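You operate a simulated robot arm through the tools that you are given. There is no shell and no other tool.

The job below is to be done with a simulated two-armed robot. You get a single attempt, and the scene is never put back.

Task
Set washer one to size L, speed 2 and jets BOTH, reset it and give one spray.

The check looks at the end state, three seconds after you hand in, the way a careful person would. Anything else that was tipped, shoved, dropped, spilled or broken makes it a failure.

Robot
Two 7-joint arms with two-finger parallel grippers on one trunk that stands fixed in place. Base frame: the origin is at the foot of the trunk, x ahead of it, y to its left, z up. Units: cm, degrees, N and s.
The left shoulder is at [7, 16.3, 119.8], the right one opposite. With the tool pointing down near the work surface each hand reaches from about 36 to 86 cm from the base axis, measured 20 degrees to its own side. Payload 3.43 kg a hand.
The tool frame of a hand sits at the grasp point between the pads (the TCP): z along the fingers, y along the line on which they close. The tips reach 3.4 cm beyond it. Largest opening 12.8 cm; finger width 2.4, thickness 1.2; the body of the gripper, 4.8 by 13 cm, starts 9.6 cm behind the TCP.
Orientation is that of the tool frame in the base frame, as [roll, pitch, yaw] about the fixed x, y, z axes, in that order (R = Rz(yaw) Ry(pitch) Rx(roll)). With the fingers straight down and closing along the base's y, the tool's x points along the base's -x, its y along +y and its z along -z.

Tools
- The arms move only by the tool arm_command. It takes "left_targets", "right_targets" or both (then of equal length, played together; a hand with none holds still); each is a list of rows, each a list of 2 entries, a list of its own where there are three numbers: the shift along the tool's x, y, z in cm, then the turn, a rotation vector about the tool's x, y, z in degrees. In form: [[[tx, ty, tz], [wx, wy, wz]], ...]. A call has 1 to 20 rows; each row is the pose to reach, as a shift and turn from the pose commanded when the call began, along the tool's axes at that moment. "left_gripper" and "right_gripper" are, for a hand that has rows, the opening in per cent of the stroke, from 0 (shut) to 100 (fully open), set as the call begins (left out, the last holds). Rows are played at 5 a second. More than 5 cm and 8.6 degrees between two rows, or a gripper value outside its range, and nothing of the call is played. Where a pose cannot be reached the arm comes as near as it can. A force on the tool above 40 N (or 10 N above the force at the start of the call, whichever is more), or a blocked arm, ends the call early, and 0.2 s more pass. The fingers move at their own pace (about 15.3 cm/s each) and stop on an object; they squeeze with about 36 N. The grip force told is the motor's: it shows also when the fingers shut on nothing. Time passes only in rows, and 0.2 s behind the last, so rows that repeat a pose let the fingers close. The reply holds the time, the measured pose of the TCP, the force on the tool along the base axes, the opening and the grip force, in the units named above and with some noise, with the torque about the TCP (base axes, N m) and any sound that the robot's microphone picked up, and new pictures: "views" is both (left out), scene, wrist or none (wrist: the cameras of the hands that moved).
- Cameras (640 x 400 px; columns grow to the right, rows downward): "scene" is now at [11.75, -4.67, 142.38]; the picture's right is [-0.60, -0.80, 0.00], its down [-0.54, 0.41, -0.73] and it looks along [0.58, -0.44, -0.68] (base axes); focal length 303 px, centre (320, 200). "left" rides on the left gripper at [7.6, 1.1, -16] in its tool frame; the picture's right is [-0.15, 0.99, 0.00], its down [-0.88, -0.13, -0.46] and it looks along [-0.45, -0.07, 0.89] (tool axes); focal length 234 px, centre (320, 200). "right" rides on the right gripper at [7.6, -1.1, -16] in its tool frame; the picture's right is [0.15, 0.99, 0.00], its down [-0.88, 0.13, -0.46] and it looks along [-0.45, 0.07, 0.89] (tool axes); focal length 234 px, centre (320, 200). There is no depth. A picture from a camera that has moved, and an enlarged one, comes with that camera's place and axes in the base frame and with its lens. The place of the scene camera against the robot may be out by one fixed shift of up to 1.2 cm in any direction.
- slide_trunk(by): slides the trunk up (or, below 0, down) by that many cm; the arms and the scene camera ride with it, the base frame stays. It gives what a move gives, with no picture.
- turn_head(pan, tilt): turns the head with the scene camera to pan (to the left, within 86 degrees either way) and tilt (down, from -29 to 69), counted from straight ahead of the robot. It gives what a move gives, and a new picture of the scene camera.
- enlarge(camera, box): a new picture of the part [left, top, right, bottom] of that camera's present view, enlarged. It takes no simulated time.
- close_job(): hands the job in; it is judged then, once.

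Nothing tells you positions but the pictures and the camera data. Unless the task says otherwise, let go and move clear before handing in.

The tools are called after "Call:" by a JSON object that holds its "op" and its "data". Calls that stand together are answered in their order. arm_command: Moves the arms, as the interface text tells. Its arguments: {"type":"object","properties":{"left_targets":{"type":"array","items":{"type":"array"}},"left_gripper":{"type":"number"},"right_targets":{"type":"array","items":{"type":"array"}},"right_gripper":{"type":"number"},"views":{"type":"string","enum":["both","scene","wrist","none"]}},"required":[]} The other tools are called the same way: slide_trunk (by) slides the trunk up or down; turn_head (pan, tilt) turns the head that bears the scene camera; enlarge (camera, box) takes an enlarged picture of a part of a camera's view; close_job () hands the job in.

At the start:

```text
clock: 0.0
left_position: [63.41, -10.99, 112.92]
left_orientation: [-179.9, 0.0, -180.0]
left_wrist_force: [-0.5, 0.2, -0.3]
left_ft_torque: [0.0, 0.0, 0.03]
left_grip_width: 12.78
left_grip_force: 0.0
right_position: [34.54, -49.15, 112.57]
right_orientation: [179.9, 0.0, -179.8]
right_wrist_force: [0.1, 0.6, 0.7]
right_ft_torque: [0.01, 0.01, -0.02]
right_grip_width: 12.8
right_grip_force: 0.0
trunk travel left (down, up): [-67.8, 26.2]
head pan, tilt: [-37.0, 43.0]
```

scene: 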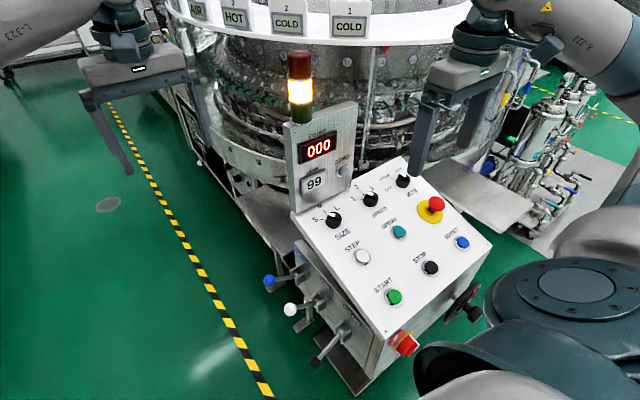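
right: 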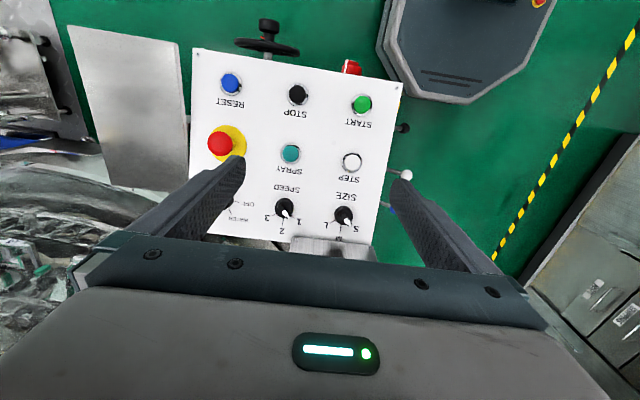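
left: 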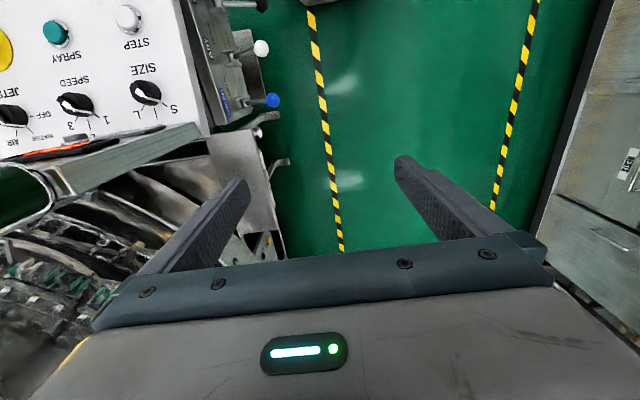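

I see a console with three knobs (SIZE, SPEED, JETS), several buttons, levers on its left side and a tall display. I'll look closer before moving.

Call:
{"op": "enlarge", "data": {"camera": "scene", "box": [260, 40, 500, 190]}}

Call:
{"op": "enlarge", "data": {"camera": "scene", "box": [280, 150, 520, 300]}}

Call:
{"op": "enlarge", "data": {"camera": "scene", "box": [250, 240, 490, 390]}}

Call:
{"op": "enlarge", "data": {"camera": "right", "box": [180, 30, 420, 180]}}

Call:
{"op": "enlarge", "data": {"camera": "right", "box": [180, 130, 420, 280]}}

Call:
{"op": "enlarge", "data": {"camera": "left", "box": [0, 0, 240, 150]}}

```text
2.67 times, centred on (380, 115) of scene
camera zoom: at [11.75, -4.67, 142.38], right [-0.6, -0.8, 0.0], down [-0.54, 0.41, -0.73], along [0.58, -0.44, -0.68], focal length 809 px, centre (160, 427)
```

zoom: 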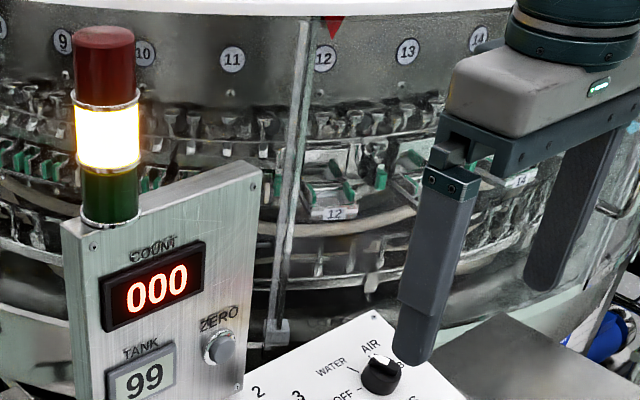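

```text
2.67 times, centred on (400, 225) of scene
camera zoom: at [11.75, -4.67, 142.38], right [-0.6, -0.8, 0.0], down [-0.54, 0.41, -0.73], along [0.58, -0.44, -0.68], focal length 809 px, centre (107, 133)
```

zoom: 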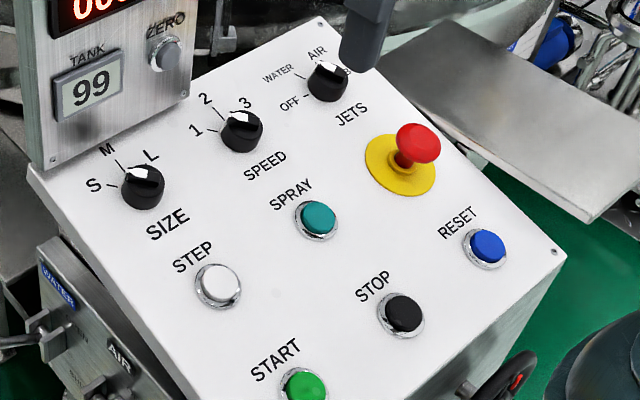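

```text
2.67 times, centred on (370, 315) of scene
camera zoom: at [11.75, -4.67, 142.38], right [-0.6, -0.8, 0.0], down [-0.54, 0.41, -0.73], along [0.58, -0.44, -0.68], focal length 809 px, centre (187, -107)
```

zoom: 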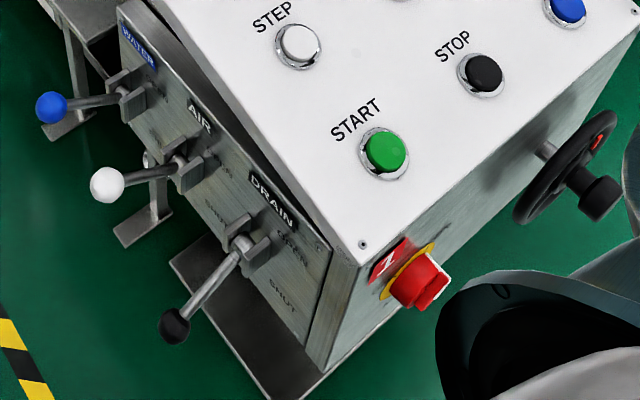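

```text
2.67 times, centred on (300, 105) of right
camera zoom: at [27.06, -50.22, 128.58], right [-0.15, 0.99, 0.0], down [0.88, 0.13, 0.46], along [0.45, 0.07, -0.89], focal length 624 px, centre (373, 453)
```

zoom: 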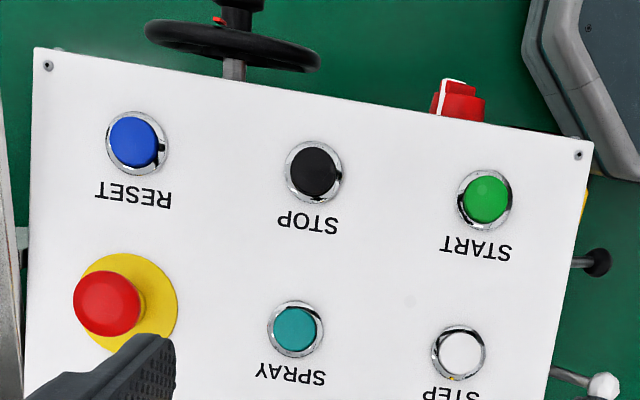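

```text
2.67 times, centred on (300, 205) of right
camera zoom: at [27.06, -50.22, 128.58], right [-0.15, 0.99, 0.0], down [0.88, 0.13, 0.46], along [0.45, 0.07, -0.89], focal length 624 px, centre (373, 187)
```

zoom: 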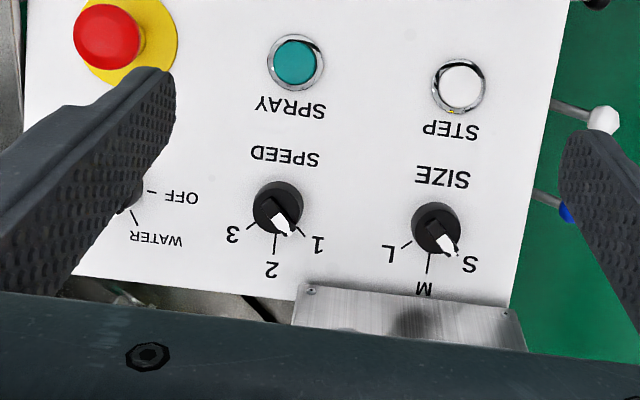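

```text
2.67 times, centred on (120, 75) of left
camera zoom: at [55.82, -9.82, 129.11], right [0.15, 0.99, 0.0], down [0.88, -0.13, 0.46], along [0.45, -0.07, -0.89], focal length 624 px, centre (853, 533)
```

zoom: 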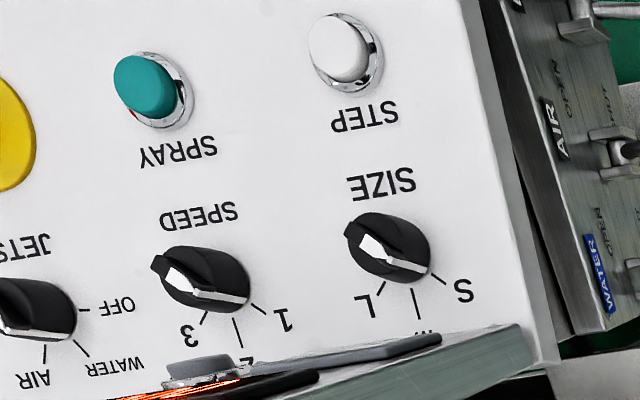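

Next I look around for other washers and nameplates before settling on this console.

Call:
{"op": "turn_head", "data": {"pan": 20, "tilt": 30}}

Call:
{"op": "turn_head", "data": {"pan": -80, "tilt": 35}}

Call:
{"op": "turn_head", "data": {"pan": -40, "tilt": 15}}

```text
clock: 1.3
left_position: [63.48, -10.91, 113.07]
left_orientation: [-180.0, 0.1, 180.0]
left_wrist_force: [0.3, 0.8, 0.3]
left_ft_torque: [0.01, 0.01, 0.0]
left_grip_width: 12.8
left_grip_force: 0.1
right_position: [34.52, -49.21, 112.63]
right_orientation: [179.9, 0.0, -179.9]
right_wrist_force: [-0.8, 0.3, 0.3]
right_ft_torque: [0.01, 0.0, 0.0]
right_grip_width: 12.78
right_grip_force: 0.2
trunk travel left (down, up): [-67.8, 26.2]
head pan, tilt: [20.0, 30.0]
camera scene: at [13.63, 3.4, 144.36], right [0.34, -0.94, 0.0], down [-0.47, -0.17, -0.87], along [0.81, 0.3, -0.5], focal length 303 px, centre (320, 200)
```

scene: 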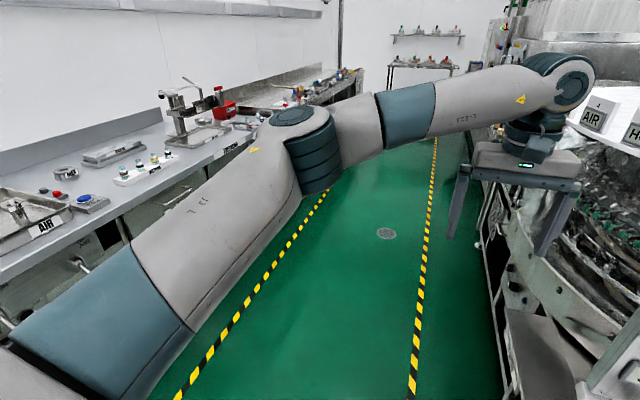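

```text
clock: 3.0
left_position: [63.53, -10.88, 113.11]
left_orientation: [179.9, 0.0, 180.0]
left_wrist_force: [0.0, 0.2, 0.0]
left_ft_torque: [0.01, 0.0, -0.01]
left_grip_width: 12.8
left_grip_force: 0.1
right_position: [34.69, -49.17, 112.53]
right_orientation: [-180.0, 0.1, -179.9]
right_wrist_force: [0.5, -0.7, -0.2]
right_ft_torque: [-0.03, -0.01, -0.02]
right_grip_width: 12.8
right_grip_force: 0.1
trunk travel left (down, up): [-67.8, 26.2]
head pan, tilt: [-80.0, 35.0]
camera scene: at [6.67, -8.35, 143.58], right [-0.98, -0.17, 0.0], down [-0.1, 0.56, -0.82], along [0.14, -0.81, -0.57], focal length 303 px, centre (320, 200)
```

scene: 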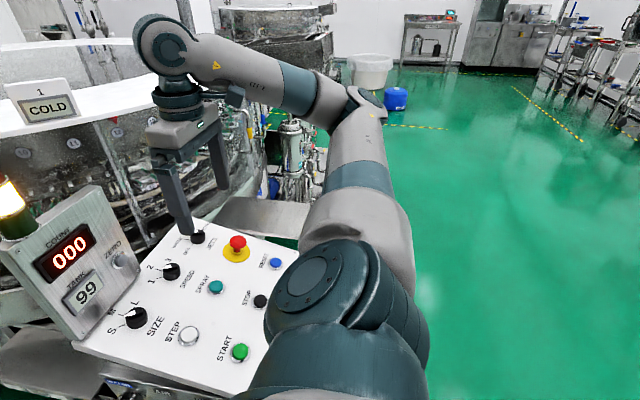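

```text
clock: 4.1
left_position: [63.53, -10.85, 113.01]
left_orientation: [180.0, 0.1, 180.0]
left_wrist_force: [-0.7, 0.1, 0.0]
left_ft_torque: [0.0, -0.02, 0.01]
left_grip_width: 12.81
left_grip_force: 0.1
right_position: [34.65, -49.12, 112.53]
right_orientation: [179.9, 0.0, -179.9]
right_wrist_force: [-0.9, -0.2, -1.2]
right_ft_torque: [-0.01, 0.0, -0.01]
right_grip_width: 12.79
right_grip_force: 0.2
trunk travel left (down, up): [-67.8, 26.2]
head pan, tilt: [-40.0, 15.0]
camera scene: at [12.28, -5.69, 146.77], right [-0.64, -0.77, 0.0], down [-0.2, 0.17, -0.97], along [0.74, -0.62, -0.26], focal length 303 px, centre (320, 200)
```

scene: 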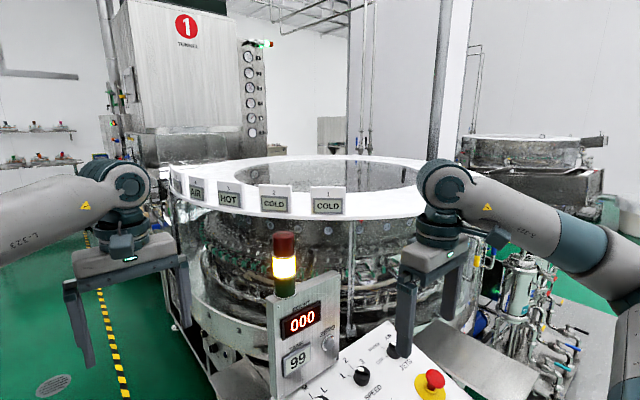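

This is washer one (the big machine marked 1), and its panel is tilted about 15° toward the robot: knobs near x≈53, buttons at x≈41 and x≈30. I'll bring the right hand square over the panel for a clear view of the knob pointers.

Call:
{"op": "turn_head", "data": {"pan": -45, "tilt": 43}}

Call:
{"op": "arm_command", "data": {"right_targets": [[[-2.4, -0.8, 2.5], [0, -2.5, 0]], [[-4.8, -1.7, 5], [0, -5, 0]], [[-7.2, -2.5, 7.5], [0, -7.6, 0]], [[-9.6, -3.4, 10], [0, -10.2, 0]], [[-12, -4.2, 12.5], [0, -12.8, 0]], [[-14.5, -5.1, 15], [0, -15.3, 0]], [[-14.5, -5.1, 15], [0, -15.3, 0]]], "right_gripper": 100}}

```text
clock: 5.0
left_position: [63.5, -10.92, 113.08]
left_orientation: [179.9, 0.0, -180.0]
left_wrist_force: [0.5, 0.7, 0.5]
left_ft_torque: [0.03, 0.03, 0.0]
left_grip_width: 12.8
left_grip_force: 0.1
right_position: [34.61, -49.14, 112.67]
right_orientation: [180.0, 0.0, -179.8]
right_wrist_force: [0.6, 0.5, -0.7]
right_ft_torque: [0.03, 0.0, 0.0]
right_grip_width: 12.8
right_grip_force: 0.1
trunk travel left (down, up): [-67.8, 26.2]
head pan, tilt: [-45.0, 43.0]
camera scene: at [10.99, -5.54, 142.39], right [-0.71, -0.71, 0.0], down [-0.48, 0.48, -0.73], along [0.52, -0.52, -0.68], focal length 303 px, centre (320, 200)
```

scene: 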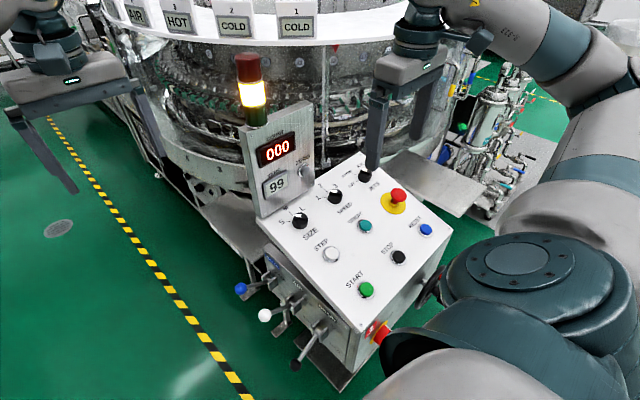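

```text
clock: 6.6
left_position: [63.35, -10.9, 113.12]
left_orientation: [180.0, 0.1, 180.0]
left_wrist_force: [0.1, -0.2, 0.6]
left_ft_torque: [-0.02, -0.02, -0.02]
left_grip_width: 12.8
left_grip_force: 0.1
right_position: [49.15, -54.29, 97.59]
right_orientation: [-180.0, 15.4, -179.9]
right_wrist_force: [-0.2, -1.5, -0.3]
right_ft_torque: [0.01, -0.02, 0.0]
right_grip_width: 12.8
right_grip_force: 0.2
trunk travel left (down, up): [-67.8, 26.2]
head pan, tilt: [-45.0, 43.0]
camera scene: at [10.92, -5.5, 142.39], right [-0.71, -0.71, 0.0], down [-0.48, 0.48, -0.73], along [0.52, -0.52, -0.68], focal length 303 px, centre (320, 200)
camera right: at [37.59, -55.34, 110.99], right [-0.14, 0.99, -0.04], down [0.73, 0.13, 0.67], along [0.67, 0.07, -0.74], focal length 234 px, centre (320, 200)
```

scene: 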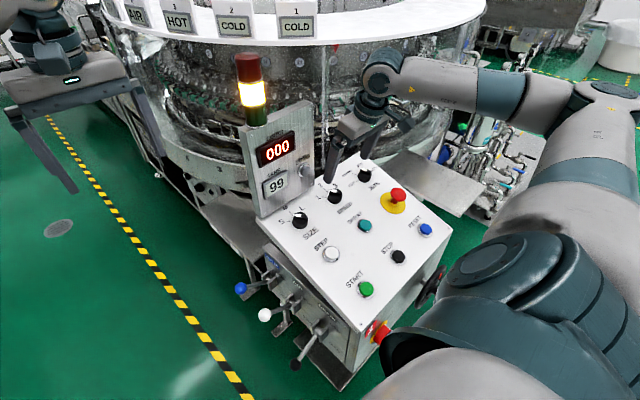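
right: 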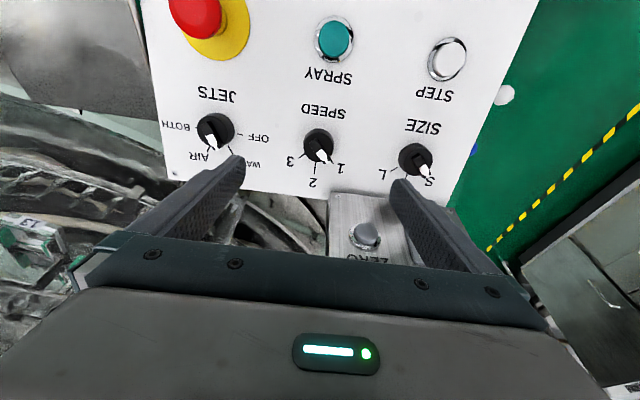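

The hand is square over the panel. I'll zoom in to read the knobs.

Call:
{"op": "enlarge", "data": {"camera": "right", "box": [150, 80, 310, 180]}}

Call:
{"op": "enlarge", "data": {"camera": "right", "box": [280, 90, 440, 190]}}

Call:
{"op": "enlarge", "data": {"camera": "right", "box": [340, 90, 500, 190]}}

Call:
{"op": "enlarge", "data": {"camera": "scene", "box": [260, 130, 420, 230]}}

```text
4.00 times, centred on (230, 130) of right
camera zoom: at [37.59, -55.34, 110.99], right [-0.14, 0.99, -0.04], down [0.73, 0.13, 0.67], along [0.67, 0.07, -0.74], focal length 937 px, centre (680, 480)
```

zoom: 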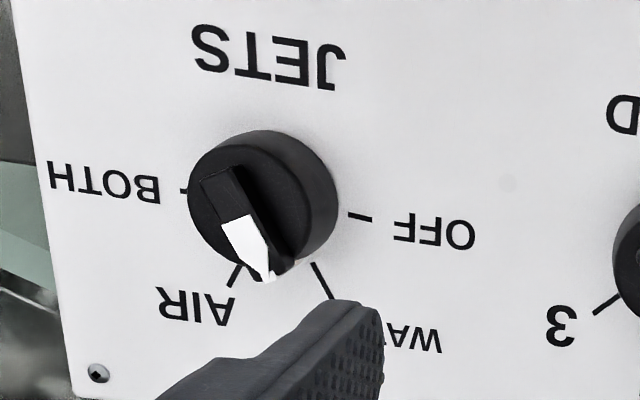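

```text
4.00 times, centred on (360, 140) of right
camera zoom: at [37.59, -55.34, 110.99], right [-0.14, 0.99, -0.04], down [0.73, 0.13, 0.67], along [0.67, 0.07, -0.74], focal length 937 px, centre (160, 440)
```

zoom: 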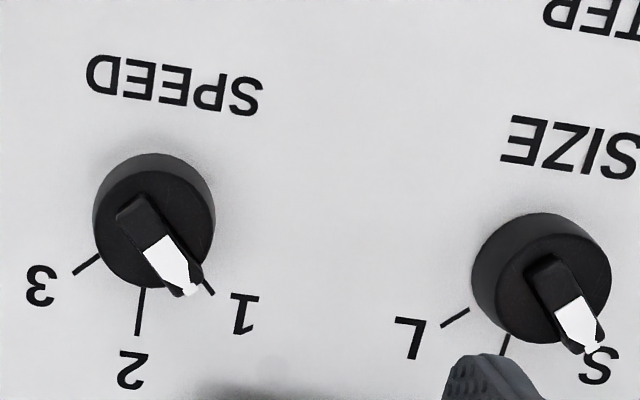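

```text
4.00 times, centred on (420, 140) of right
camera zoom: at [37.59, -55.34, 110.99], right [-0.14, 0.99, -0.04], down [0.73, 0.13, 0.67], along [0.67, 0.07, -0.74], focal length 937 px, centre (-80, 440)
```

zoom: 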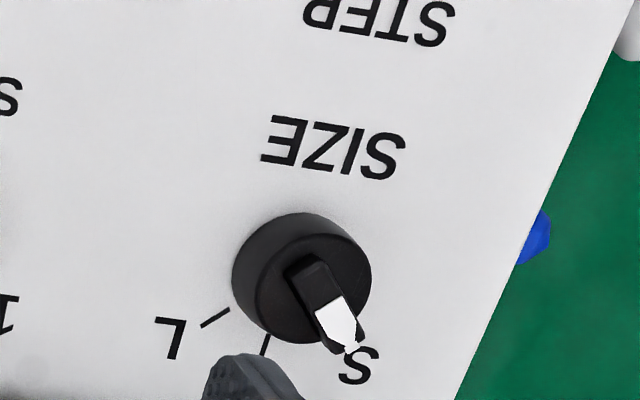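

```text
4.00 times, centred on (340, 180) of scene
camera zoom: at [10.92, -5.5, 142.39], right [-0.71, -0.71, 0.0], down [-0.48, 0.48, -0.73], along [0.52, -0.52, -0.68], focal length 1214 px, centre (240, 280)
```

zoom: 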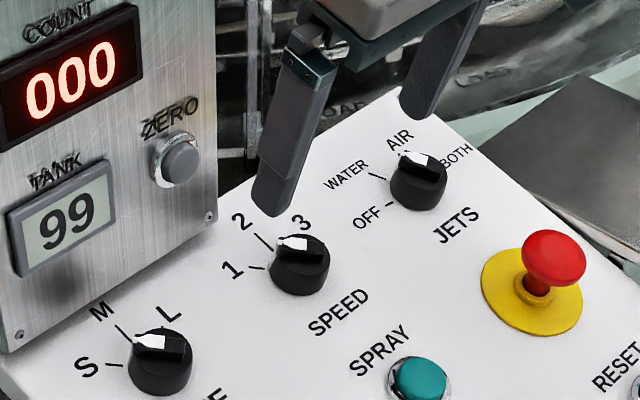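

Readings: SIZE is at S (−45°), SPEED at 1 (−45°), and JETS at WATER (−30°). So SIZE needs +90°, SPEED +45° and JETS +120°, all clockwise. I'll move the right hand above SIZE with the fingers aligned across its ridge.

Call:
{"op": "arm_command", "data": {"right_targets": [[[0, 2.2, 1], [0, 0, -7.5]], [[0, 4.4, 2], [0, 0, -15]], [[-0.1, 6.6, 3], [0, 0, -22.5]], [[-0.2, 8.8, 4], [0, 0, -30]], [[-0.2, 11, 5], [0, 0, -37.5]], [[-0.27, 13.16, 6.2], [0, 0, -45]], [[-0.27, 13.16, 6.2], [0, 0, -45]]], "right_gripper": 25}}

```text
clock: 8.2
left_position: [63.56, -11.01, 112.9]
left_orientation: [180.0, -0.1, 180.0]
left_wrist_force: [0.1, -0.6, -0.1]
left_ft_torque: [0.04, -0.01, 0.01]
left_grip_width: 12.81
left_grip_force: 0.0
right_position: [50.89, -41.05, 91.52]
right_orientation: [-169.2, 10.8, -133.8]
right_wrist_force: [2.7, 0.0, 7.4]
right_ft_torque: [0.03, 0.55, 0.01]
right_grip_width: 3.18
right_grip_force: 0.1
right hand out of reach, approached as far as the arm can: row 6
trunk travel left (down, up): [-67.8, 26.2]
head pan, tilt: [-45.0, 43.0]
camera scene: at [11.07, -5.61, 142.39], right [-0.71, -0.71, 0.0], down [-0.48, 0.48, -0.73], along [0.52, -0.52, -0.68], focal length 303 px, centre (320, 200)
camera right: at [42.4, -47.18, 105.75], right [-0.78, 0.6, -0.21], down [0.39, 0.71, 0.58], along [0.49, 0.37, -0.79], focal length 234 px, centre (320, 200)
```

scene: 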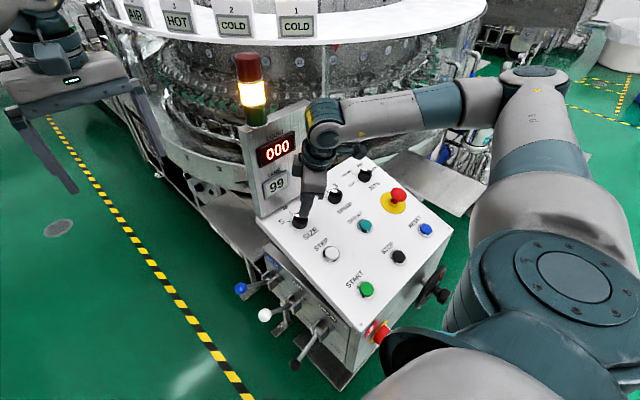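
right: 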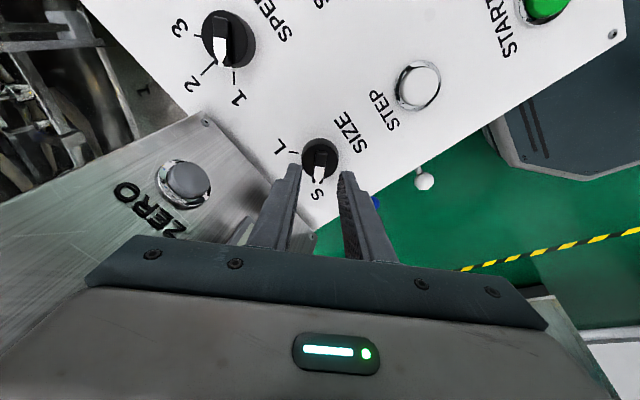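

The hand is above SIZE, but row 6 was reported slightly out of reach and a small force shows. I'll hold still to re-read the force and look closer for contact.

Call:
{"op": "arm_command", "data": {"right_targets": [[[0, 0, 0], [0, 0, 0]], [[0, 0, 0], [0, 0, 0]]], "views": "none"}}

Call:
{"op": "enlarge", "data": {"camera": "scene", "box": [220, 60, 420, 240]}}

Call:
{"op": "enlarge", "data": {"camera": "right", "box": [240, 100, 400, 200]}}

Call:
{"op": "enlarge", "data": {"camera": "left", "box": [0, 0, 320, 200]}}

```text
clock: 8.8
left_position: [63.4, -10.72, 113.06]
left_orientation: [-180.0, 0.0, -180.0]
left_wrist_force: [-0.7, -0.8, -0.3]
left_ft_torque: [0.02, 0.0, 0.02]
left_grip_width: 12.81
left_grip_force: 0.1
right_position: [50.99, -41.17, 91.76]
right_orientation: [-169.1, 10.7, -133.9]
right_wrist_force: [-0.8, 0.0, -0.5]
right_ft_torque: [-0.02, 0.02, -0.01]
right_grip_width: 3.22
right_grip_force: 0.1
trunk travel left (down, up): [-67.8, 26.2]
head pan, tilt: [-45.0, 43.0]
```

```text
2.22 times, centred on (320, 150) of scene
camera zoom: at [10.99, -5.53, 142.38], right [-0.71, -0.71, 0.0], down [-0.48, 0.48, -0.73], along [0.52, -0.52, -0.68], focal length 674 px, centre (320, 311)
```

zoom: 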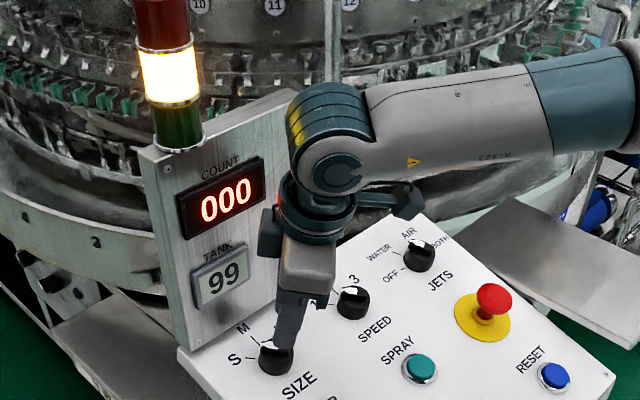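

```text
4.00 times, centred on (320, 150) of right
camera zoom: at [42.37, -47.14, 105.97], right [-0.77, 0.6, -0.21], down [0.39, 0.72, 0.58], along [0.5, 0.37, -0.79], focal length 937 px, centre (320, 400)
```

zoom: 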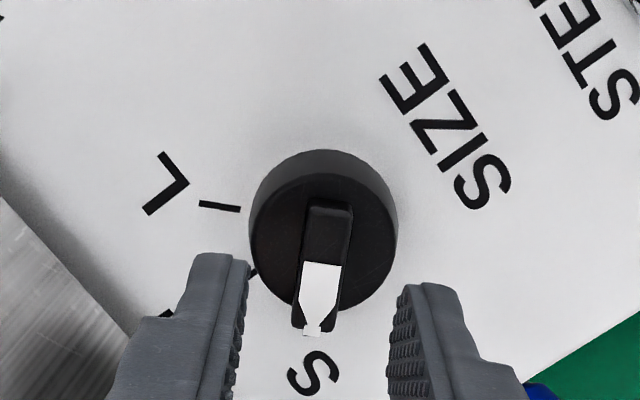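

```text
2.00 times, centred on (160, 100) of left
camera zoom: at [55.81, -9.81, 129.11], right [0.15, 0.99, 0.0], down [0.88, -0.13, 0.46], along [0.45, -0.07, -0.89], focal length 468 px, centre (640, 400)
```

zoom: 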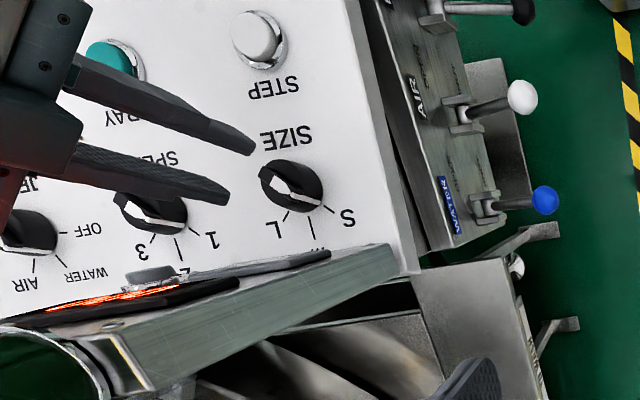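

The force was just motion settling. The fingers straddle the SIZE ridge well, so I'll descend partway and check.

Call:
{"op": "arm_command", "data": {"right_targets": [[[0, 0.1, 1.2], [0, 0, -2]], [[0, 0.1, 2.4], [0, 0, -2]], [[0, 0.1, 3.4], [0, 0, -2]], [[0, 0.1, 3.4], [0, 0, -2]]]}}

Call:
{"op": "enlarge", "data": {"camera": "right", "box": [240, 100, 400, 200]}}

Call:
{"op": "enlarge", "data": {"camera": "left", "box": [0, 0, 240, 150]}}

Call:
{"op": "enlarge", "data": {"camera": "scene", "box": [260, 160, 360, 240]}}

```text
clock: 9.8
left_position: [63.48, -10.91, 113.09]
left_orientation: [-179.9, 0.0, -180.0]
left_wrist_force: [1.1, 0.4, -0.2]
left_ft_torque: [0.02, 0.02, 0.0]
left_grip_width: 12.8
left_grip_force: 0.0
right_position: [51.78, -41.08, 88.23]
right_orientation: [-168.6, 10.4, -131.8]
right_wrist_force: [0.2, 0.0, -1.0]
right_ft_torque: [0.0, -0.01, 0.01]
right_grip_width: 3.22
right_grip_force: 0.0
trunk travel left (down, up): [-67.8, 26.2]
head pan, tilt: [-45.0, 43.0]
camera scene: at [10.98, -5.52, 142.39], right [-0.71, -0.71, 0.0], down [-0.48, 0.48, -0.73], along [0.52, -0.52, -0.68], focal length 303 px, centre (320, 200)
camera right: at [43.46, -47.23, 102.67], right [-0.79, 0.57, -0.22], down [0.37, 0.73, 0.57], along [0.48, 0.38, -0.79], focal length 234 px, centre (320, 200)
```

scene: 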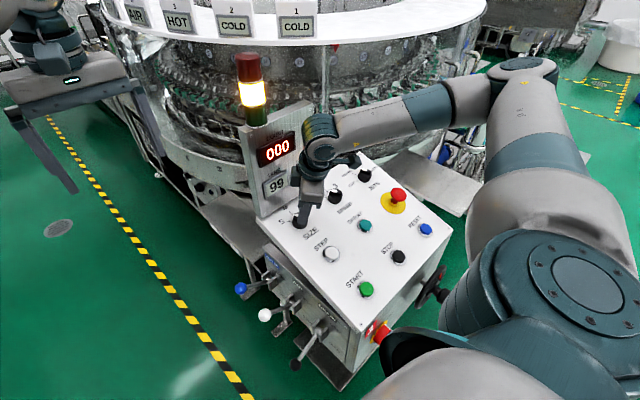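
right: 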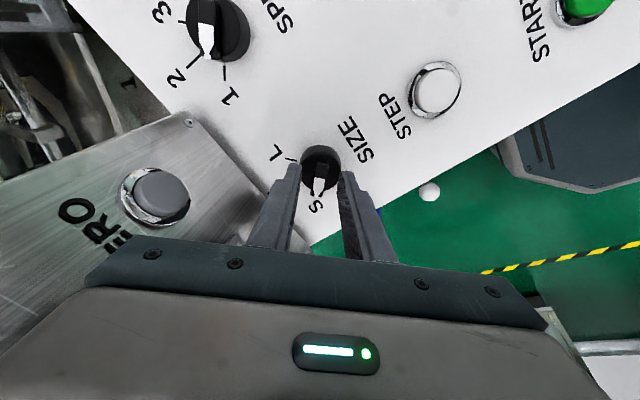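

```text
4.00 times, centred on (320, 150) of right
camera zoom: at [43.46, -47.23, 102.67], right [-0.79, 0.57, -0.22], down [0.37, 0.73, 0.57], along [0.48, 0.38, -0.79], focal length 937 px, centre (320, 400)
```

zoom: 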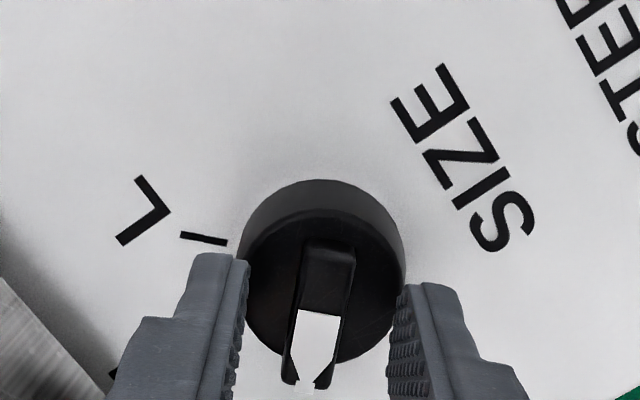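

```text
2.67 times, centred on (120, 75) of left
camera zoom: at [55.81, -9.8, 129.11], right [0.15, 0.99, 0.0], down [0.88, -0.13, 0.46], along [0.45, -0.07, -0.89], focal length 624 px, centre (853, 533)
```

zoom: 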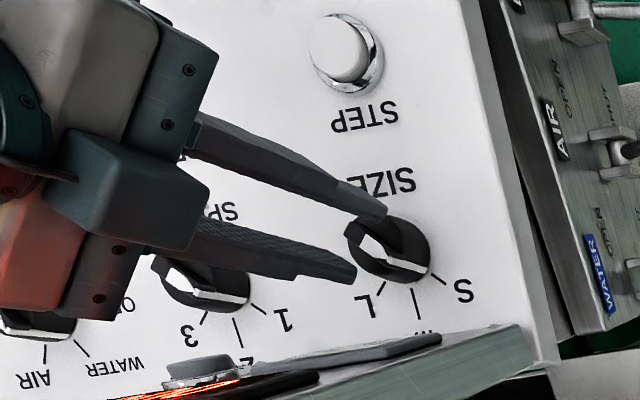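

```text
5.00 times, centred on (310, 200) of scene
camera zoom: at [10.98, -5.52, 142.39], right [-0.71, -0.71, 0.0], down [-0.48, 0.48, -0.73], along [0.52, -0.52, -0.68], focal length 1517 px, centre (370, 200)
```

zoom: 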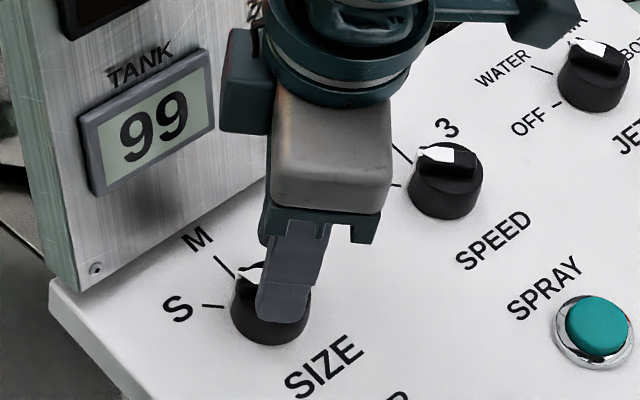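

The fingers sit astride the ridge, and the disc top is about 1.4 cm below the tips. I'll step down gently while watching the force.

Call:
{"op": "arm_command", "data": {"right_targets": [[[0, 0.05, 0.4], [0, 0, 0]], [[0, 0.05, 0.8], [0, 0, 0]], [[0, 0.05, 0.8], [0, 0, 0]]], "views": "none"}}

Call:
{"op": "enlarge", "data": {"camera": "scene", "box": [280, 190, 340, 240]}}

Call:
{"op": "enlarge", "data": {"camera": "left", "box": [80, 50, 200, 125]}}

Call:
{"op": "enlarge", "data": {"camera": "right", "box": [240, 130, 400, 230]}}

```text
clock: 10.6
left_position: [63.5, -10.96, 113.15]
left_orientation: [179.9, 0.0, -180.0]
left_wrist_force: [1.3, -0.2, -0.5]
left_ft_torque: [-0.01, 0.01, 0.01]
left_grip_width: 12.8
left_grip_force: 0.0
right_position: [51.99, -41.0, 87.61]
right_orientation: [-168.7, 10.4, -131.9]
right_wrist_force: [-0.8, -0.7, -0.9]
right_ft_torque: [0.0, 0.0, -0.01]
right_grip_width: 3.19
right_grip_force: 0.0
trunk travel left (down, up): [-67.8, 26.2]
head pan, tilt: [-45.0, 43.0]
```

```text
8.00 times, centred on (310, 215) of scene
camera zoom: at [10.99, -5.54, 142.38], right [-0.71, -0.71, 0.0], down [-0.48, 0.48, -0.73], along [0.52, -0.52, -0.68], focal length 2427 px, centre (400, 80)
```

zoom: 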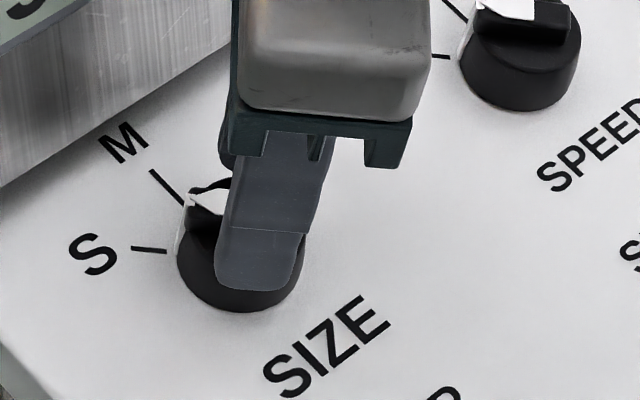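

```text
5.33 times, centred on (140, 88) of left
camera zoom: at [55.82, -9.82, 129.11], right [0.15, 0.99, 0.0], down [0.88, -0.13, 0.46], along [0.45, -0.07, -0.89], focal length 1249 px, centre (1280, 800)
```

zoom: 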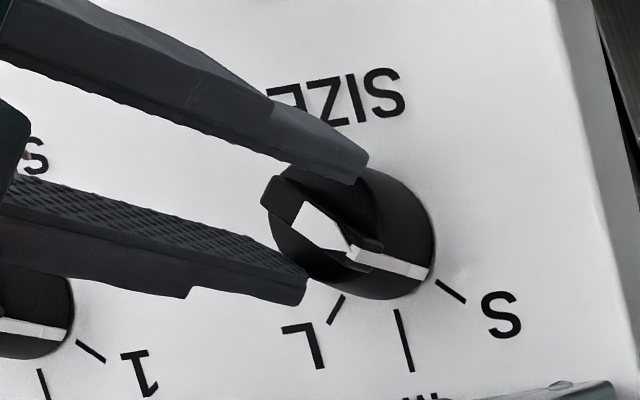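

```text
4.00 times, centred on (320, 180) of right
camera zoom: at [43.62, -47.23, 101.87], right [-0.79, 0.57, -0.22], down [0.37, 0.73, 0.57], along [0.48, 0.38, -0.79], focal length 937 px, centre (320, 280)
```

zoom: 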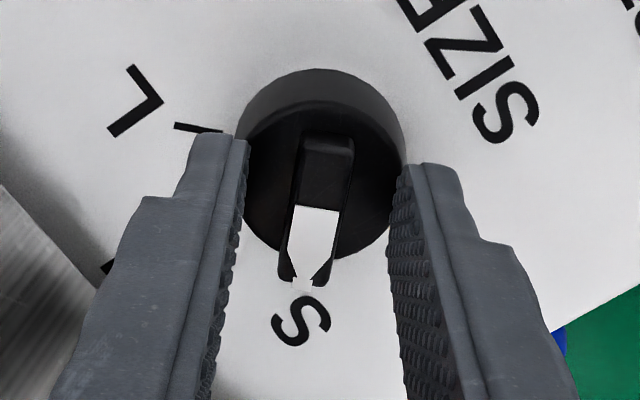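

No contact yet, and the pointer's side stripe sits on the S tick. I'll go down a touch more and close on the ridge.

Call:
{"op": "arm_command", "data": {"right_targets": [[[0, 0, 0.15], [0, 0, 0]], [[0, 0, 0.3], [0, 0, 0]], [[0, 0, 0.3], [0, 0, 0]]], "views": "none"}}

Call:
{"op": "arm_command", "data": {"right_targets": [[[0, 0, 0], [0, 0, 0]], [[0, 0, 0], [0, 0, 0]], [[0, 0, 0], [0, 0, 0]]], "right_gripper": 0, "views": "none"}}

Call:
{"op": "enlarge", "data": {"camera": "left", "box": [80, 50, 200, 125]}}

Call:
{"op": "enlarge", "data": {"camera": "right", "box": [240, 130, 400, 230]}}

```text
clock: 11.4
left_position: [63.39, -10.85, 113.11]
left_orientation: [180.0, -0.1, -180.0]
left_wrist_force: [-1.1, 0.0, -0.3]
left_ft_torque: [-0.01, 0.0, -0.01]
left_grip_width: 12.79
left_grip_force: 0.1
right_position: [52.2, -40.95, 87.35]
right_orientation: [-168.6, 10.4, -131.8]
right_wrist_force: [-0.6, -0.2, 1.1]
right_ft_torque: [0.0, -0.02, 0.02]
right_grip_width: 3.21
right_grip_force: 0.1
trunk travel left (down, up): [-67.8, 26.2]
head pan, tilt: [-45.0, 43.0]
```

```text
clock: 12.2
left_position: [63.42, -10.81, 112.97]
left_orientation: [180.0, 0.1, 180.0]
left_wrist_force: [-0.6, -0.1, 0.8]
left_ft_torque: [0.0, -0.01, -0.01]
left_grip_width: 12.82
left_grip_force: 0.1
right_position: [52.08, -41.01, 87.28]
right_orientation: [-168.5, 10.4, -131.9]
right_wrist_force: [0.1, -1.3, 4.2]
right_ft_torque: [0.33, 0.27, -1.1]
right_grip_width: 1.22
right_grip_force: 44.7
trunk travel left (down, up): [-67.8, 26.2]
head pan, tilt: [-45.0, 43.0]
```

```text
5.33 times, centred on (140, 88) of left
camera zoom: at [55.79, -9.81, 129.13], right [0.15, 0.99, 0.0], down [0.88, -0.13, 0.46], along [0.45, -0.07, -0.89], focal length 1249 px, centre (1280, 800)
```

zoom: 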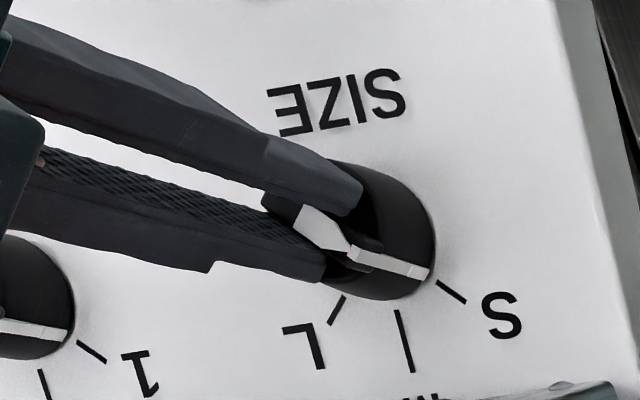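

```text
4.00 times, centred on (320, 180) of right
camera zoom: at [43.71, -47.22, 101.62], right [-0.79, 0.57, -0.22], down [0.37, 0.73, 0.57], along [0.49, 0.37, -0.79], focal length 937 px, centre (320, 280)
```

zoom: 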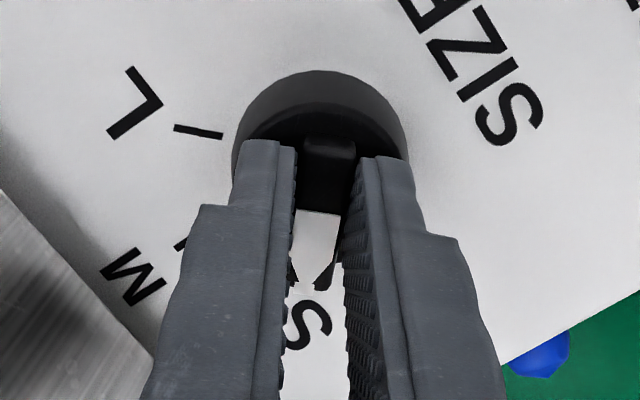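

Gripped at 1.22 cm, which matches the ridge. Now I'll turn clockwise 45° first and check forces.

Call:
{"op": "arm_command", "data": {"right_targets": [[[0, 0, 0], [0, 0, 7.5]], [[0, 0, 0], [0, 0, 15]], [[0, 0, 0], [0, 0, 22.5]], [[0, 0, 0], [0, 0, 30]], [[0, 0, 0], [0, 0, 37.5]], [[0, 0, 0], [0, 0, 45]], [[0, 0, 0], [0, 0, 45]]], "views": "none"}}

Call:
{"op": "enlarge", "data": {"camera": "left", "box": [80, 50, 200, 125]}}

Call:
{"op": "enlarge", "data": {"camera": "right", "box": [240, 130, 400, 230]}}

```text
clock: 13.8
left_position: [63.38, -10.98, 113.15]
left_orientation: [-180.0, 0.0, 180.0]
left_wrist_force: [0.3, -0.1, 0.0]
left_ft_torque: [-0.02, 0.0, 0.03]
left_grip_width: 12.8
left_grip_force: 0.0
right_position: [52.1, -40.92, 87.4]
right_orientation: [-179.4, 15.4, -178.0]
right_wrist_force: [4.1, -2.9, 10.0]
right_ft_torque: [-0.06, 0.28, -0.03]
right_grip_width: 1.17
right_grip_force: 44.8
trunk travel left (down, up): [-67.8, 26.2]
head pan, tilt: [-45.0, 43.0]
```

```text
5.33 times, centred on (140, 88) of left
camera zoom: at [55.79, -9.78, 129.12], right [0.15, 0.99, 0.0], down [0.88, -0.13, 0.46], along [0.45, -0.07, -0.89], focal length 1249 px, centre (1280, 800)
```

zoom: 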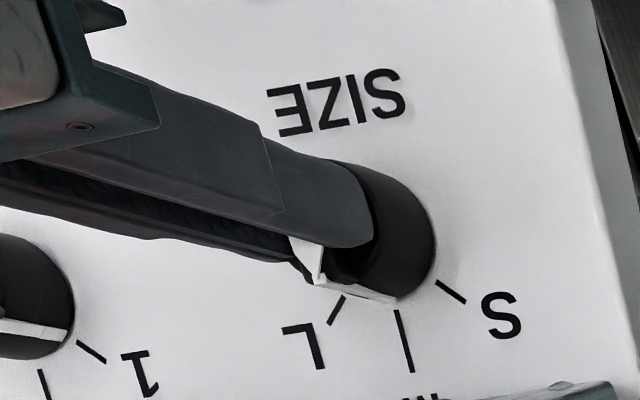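

```text
4.00 times, centred on (320, 180) of right
camera zoom: at [40.64, -42.28, 100.77], right [-0.17, 0.98, -0.05], down [0.72, 0.16, 0.67], along [0.67, 0.08, -0.74], focal length 937 px, centre (320, 280)
```

zoom: 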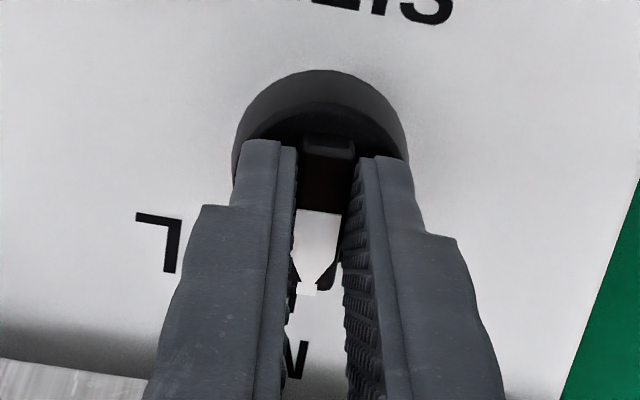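

The knob turned cleanly to M. Another 47° to L.

Call:
{"op": "arm_command", "data": {"right_targets": [[[0, 0, 0], [0, 0, 7.8]], [[0, 0, 0], [0, 0, 15.6]], [[0, 0, 0], [0, 0, 23.5]], [[0, 0, 0], [0, 0, 31]], [[0, 0, 0], [0, 0, 39]], [[0, 0, 0], [0, 0, 46]], [[0, 0, 0], [0, 0, 46]]], "views": "none"}}

Call:
{"op": "enlarge", "data": {"camera": "left", "box": [80, 50, 200, 125]}}

Call:
{"op": "enlarge", "data": {"camera": "right", "box": [240, 130, 400, 230]}}

```text
clock: 15.4
left_position: [63.46, -10.89, 113.17]
left_orientation: [-180.0, 0.0, -179.9]
left_wrist_force: [0.6, 0.1, -0.4]
left_ft_torque: [0.0, -0.03, -0.06]
left_grip_width: 12.83
left_grip_force: 0.0
right_position: [52.19, -40.93, 87.35]
right_orientation: [169.1, 11.1, 134.9]
right_wrist_force: [5.1, -2.2, 5.7]
right_ft_torque: [-0.86, -0.93, -0.26]
right_grip_width: 1.19
right_grip_force: 44.8
trunk travel left (down, up): [-67.8, 26.2]
head pan, tilt: [-45.0, 43.0]
```

```text
5.33 times, centred on (140, 88) of left
camera zoom: at [55.81, -9.78, 129.12], right [0.15, 0.99, 0.0], down [0.88, -0.13, 0.46], along [0.45, -0.07, -0.89], focal length 1249 px, centre (1280, 800)
```

zoom: 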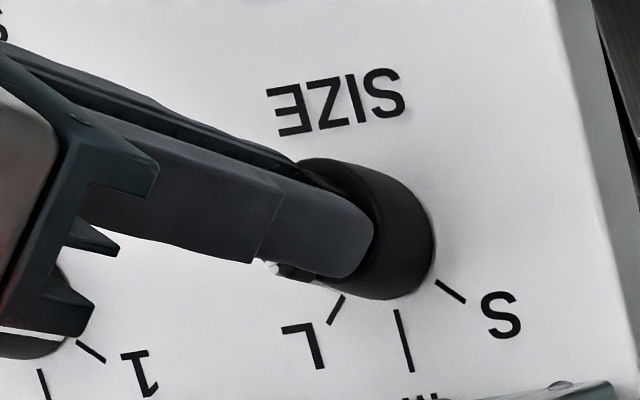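

```text
4.00 times, centred on (320, 180) of right
camera zoom: at [41.91, -36.43, 101.12], right [0.56, 0.81, 0.15], down [0.58, -0.52, 0.63], along [0.59, -0.27, -0.76], focal length 937 px, centre (320, 280)
```

zoom: 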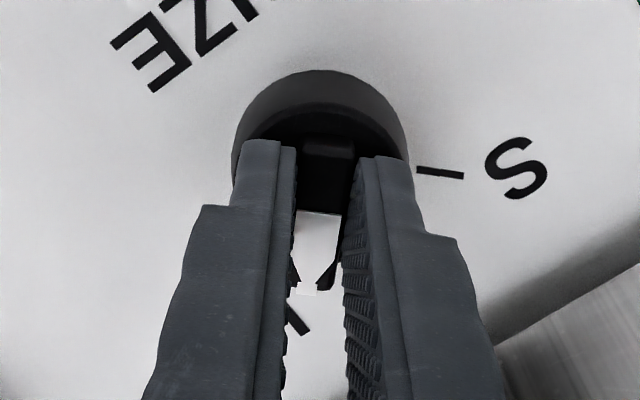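

The pointer lines up with the L tick. I'll release and retract straight out to check.

Call:
{"op": "arm_command", "data": {"right_targets": [[[0, 0, 0], [0, 0, 0]], [[0, 0, 0], [0, 0, 0]]], "right_gripper": 25, "views": "none"}}

Call:
{"op": "arm_command", "data": {"right_targets": [[[0, 0, -1.5], [0, 0, 0]], [[0, 0, -4], [0, 0, 0]], [[0, 0, -7], [0, 0, 0]], [[0, 0, -7], [0, 0, 0]]]}}

Call:
{"op": "enlarge", "data": {"camera": "left", "box": [80, 50, 200, 125]}}

Call:
{"op": "enlarge", "data": {"camera": "right", "box": [240, 100, 400, 200]}}

```text
clock: 16.0
left_position: [63.47, -11.03, 113.07]
left_orientation: [-180.0, 0.0, -179.9]
left_wrist_force: [0.4, 0.3, 0.3]
left_ft_torque: [0.02, -0.02, -0.01]
left_grip_width: 12.78
left_grip_force: 0.1
right_position: [52.16, -40.93, 87.36]
right_orientation: [169.2, 11.0, 135.0]
right_wrist_force: [-3.4, 2.0, 6.3]
right_ft_torque: [0.04, 0.2, -0.02]
right_grip_width: 3.2
right_grip_force: 0.0
trunk travel left (down, up): [-67.8, 26.2]
head pan, tilt: [-45.0, 43.0]
```

```text
clock: 17.0
left_position: [63.47, -11.01, 113.14]
left_orientation: [179.9, 0.0, -180.0]
left_wrist_force: [0.0, -0.5, 0.2]
left_ft_torque: [0.0, 0.0, -0.05]
left_grip_width: 12.79
left_grip_force: 0.0
right_position: [50.31, -40.9, 94.14]
right_orientation: [169.3, 11.0, 135.0]
right_wrist_force: [0.7, 0.3, 0.2]
right_ft_torque: [-0.02, 0.02, -0.01]
right_grip_width: 3.18
right_grip_force: 0.0
trunk travel left (down, up): [-67.8, 26.2]
head pan, tilt: [-45.0, 43.0]
camera scene: at [11.02, -5.55, 142.38], right [-0.71, -0.71, 0.0], down [-0.48, 0.48, -0.73], along [0.52, -0.52, -0.68], focal length 303 px, centre (320, 200)
camera right: at [40.03, -36.43, 107.84], right [0.56, 0.81, 0.15], down [0.58, -0.52, 0.63], along [0.59, -0.27, -0.76], focal length 234 px, centre (320, 200)
```

scene: 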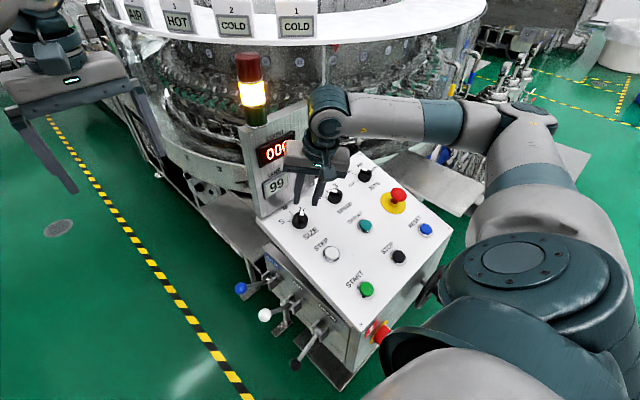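
right: 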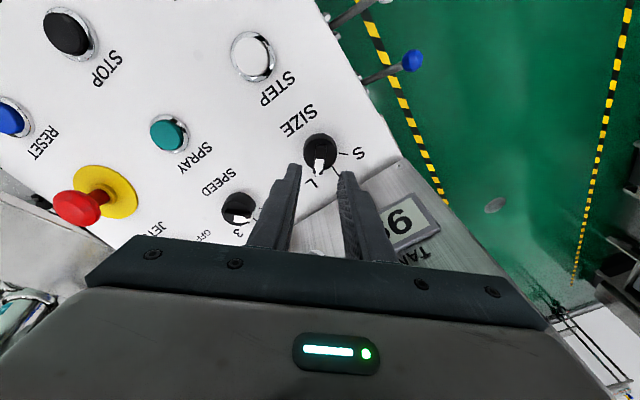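

```text
5.33 times, centred on (140, 88) of left
camera zoom: at [55.84, -9.83, 129.09], right [0.15, 0.99, 0.0], down [0.88, -0.13, 0.46], along [0.45, -0.07, -0.89], focal length 1249 px, centre (1280, 800)
```

zoom: 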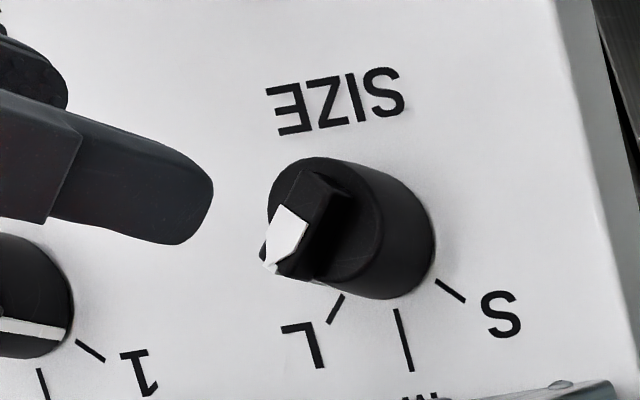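

```text
4.00 times, centred on (320, 150) of right
camera zoom: at [40.03, -36.43, 107.84], right [0.56, 0.81, 0.15], down [0.58, -0.52, 0.63], along [0.59, -0.27, -0.76], focal length 937 px, centre (320, 400)
```

zoom: 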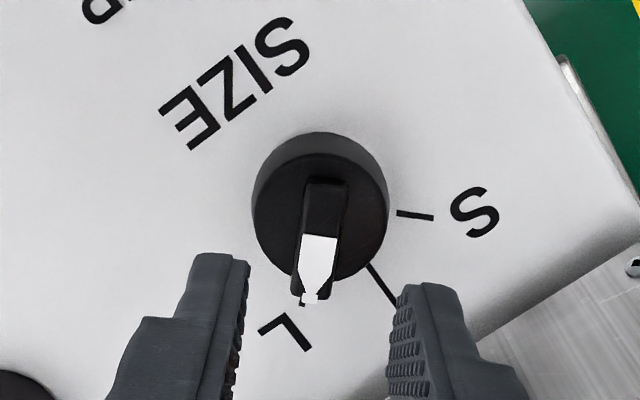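

SIZE reads L. Next I move above SPEED (13.35 cm to the right) and rotate back to −46° to match its ridge.

Call:
{"op": "arm_command", "data": {"right_targets": [[[-0.77, -0.8, 0], [0, 0, -7.5]], [[-1.54, -1.6, 0], [0, 0, -15]], [[-2.32, -2.4, 0], [0, 0, -22.5]], [[-3.09, -3.2, 0], [0, 0, -30]], [[-3.86, -4.0, 0], [0, 0, -37.5]], [[-4.63, -4.8, 0], [0, 0, -45]], [[-5.41, -5.6, 0], [0, 0, -52.5]], [[-6.18, -6.4, 0], [0, 0, -60]], [[-6.95, -7.2, 0], [0, 0, -67.5]], [[-7.72, -8.0, 0], [0, 0, -75]], [[-8.5, -8.8, 0], [0, 0, -82.5]], [[-9.27, -9.6, 0], [0, 0, -90]], [[-9.27, -9.6, 0], [0, 0, -90]]], "right_gripper": 25}}

Call:
{"op": "enlarge", "data": {"camera": "right", "box": [240, 100, 400, 200]}}

```text
clock: 20.0
left_position: [63.47, -10.85, 113.05]
left_orientation: [179.9, 0.0, -179.9]
left_wrist_force: [-0.4, -0.2, -0.2]
left_ft_torque: [0.05, 0.0, -0.04]
left_grip_width: 12.82
left_grip_force: 0.0
right_position: [46.28, -44.46, 90.69]
right_orientation: [-176.8, 6.2, -142.9]
right_wrist_force: [0.3, -0.2, 0.7]
right_ft_torque: [0.02, 0.01, -0.02]
right_grip_width: 3.2
right_grip_force: 0.0
right hand out of reach, approached as far as the arm can: row 10, 11, 12, 13
trunk travel left (down, up): [-67.8, 26.2]
head pan, tilt: [-45.0, 43.0]
stopped in row 13 (right hand): the arm was blocked; the commanded pose is now the measured one
camera scene: at [10.92, -5.55, 142.39], right [-0.71, -0.71, 0.0], down [-0.48, 0.48, -0.73], along [0.52, -0.52, -0.68], focal length 303 px, centre (320, 200)
camera right: at [39.04, -50.16, 105.84], right [-0.71, 0.7, -0.07], down [0.57, 0.62, 0.54], along [0.42, 0.34, -0.84], focal length 234 px, centre (320, 200)
```

scene: 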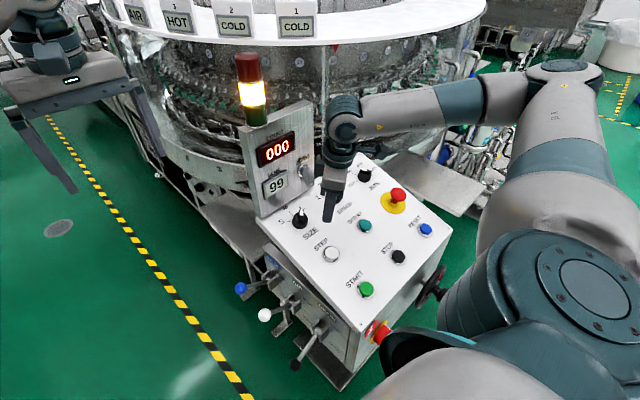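
right: 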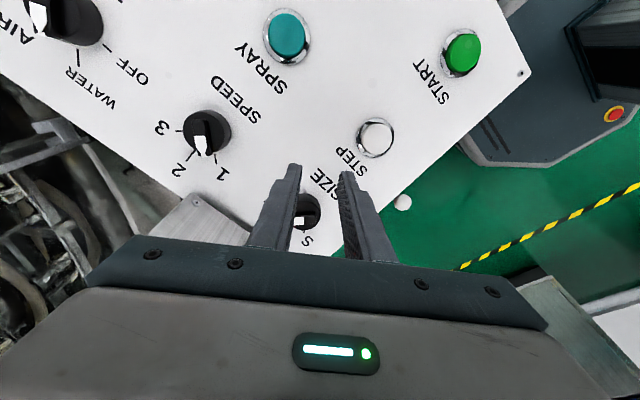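

```text
4.00 times, centred on (320, 150) of right
camera zoom: at [39.04, -50.16, 105.84], right [-0.71, 0.7, -0.07], down [0.57, 0.62, 0.54], along [0.42, 0.34, -0.84], focal length 937 px, centre (320, 400)
```

zoom: 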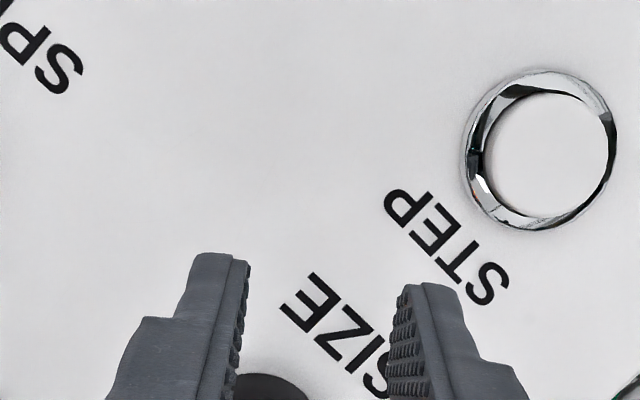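

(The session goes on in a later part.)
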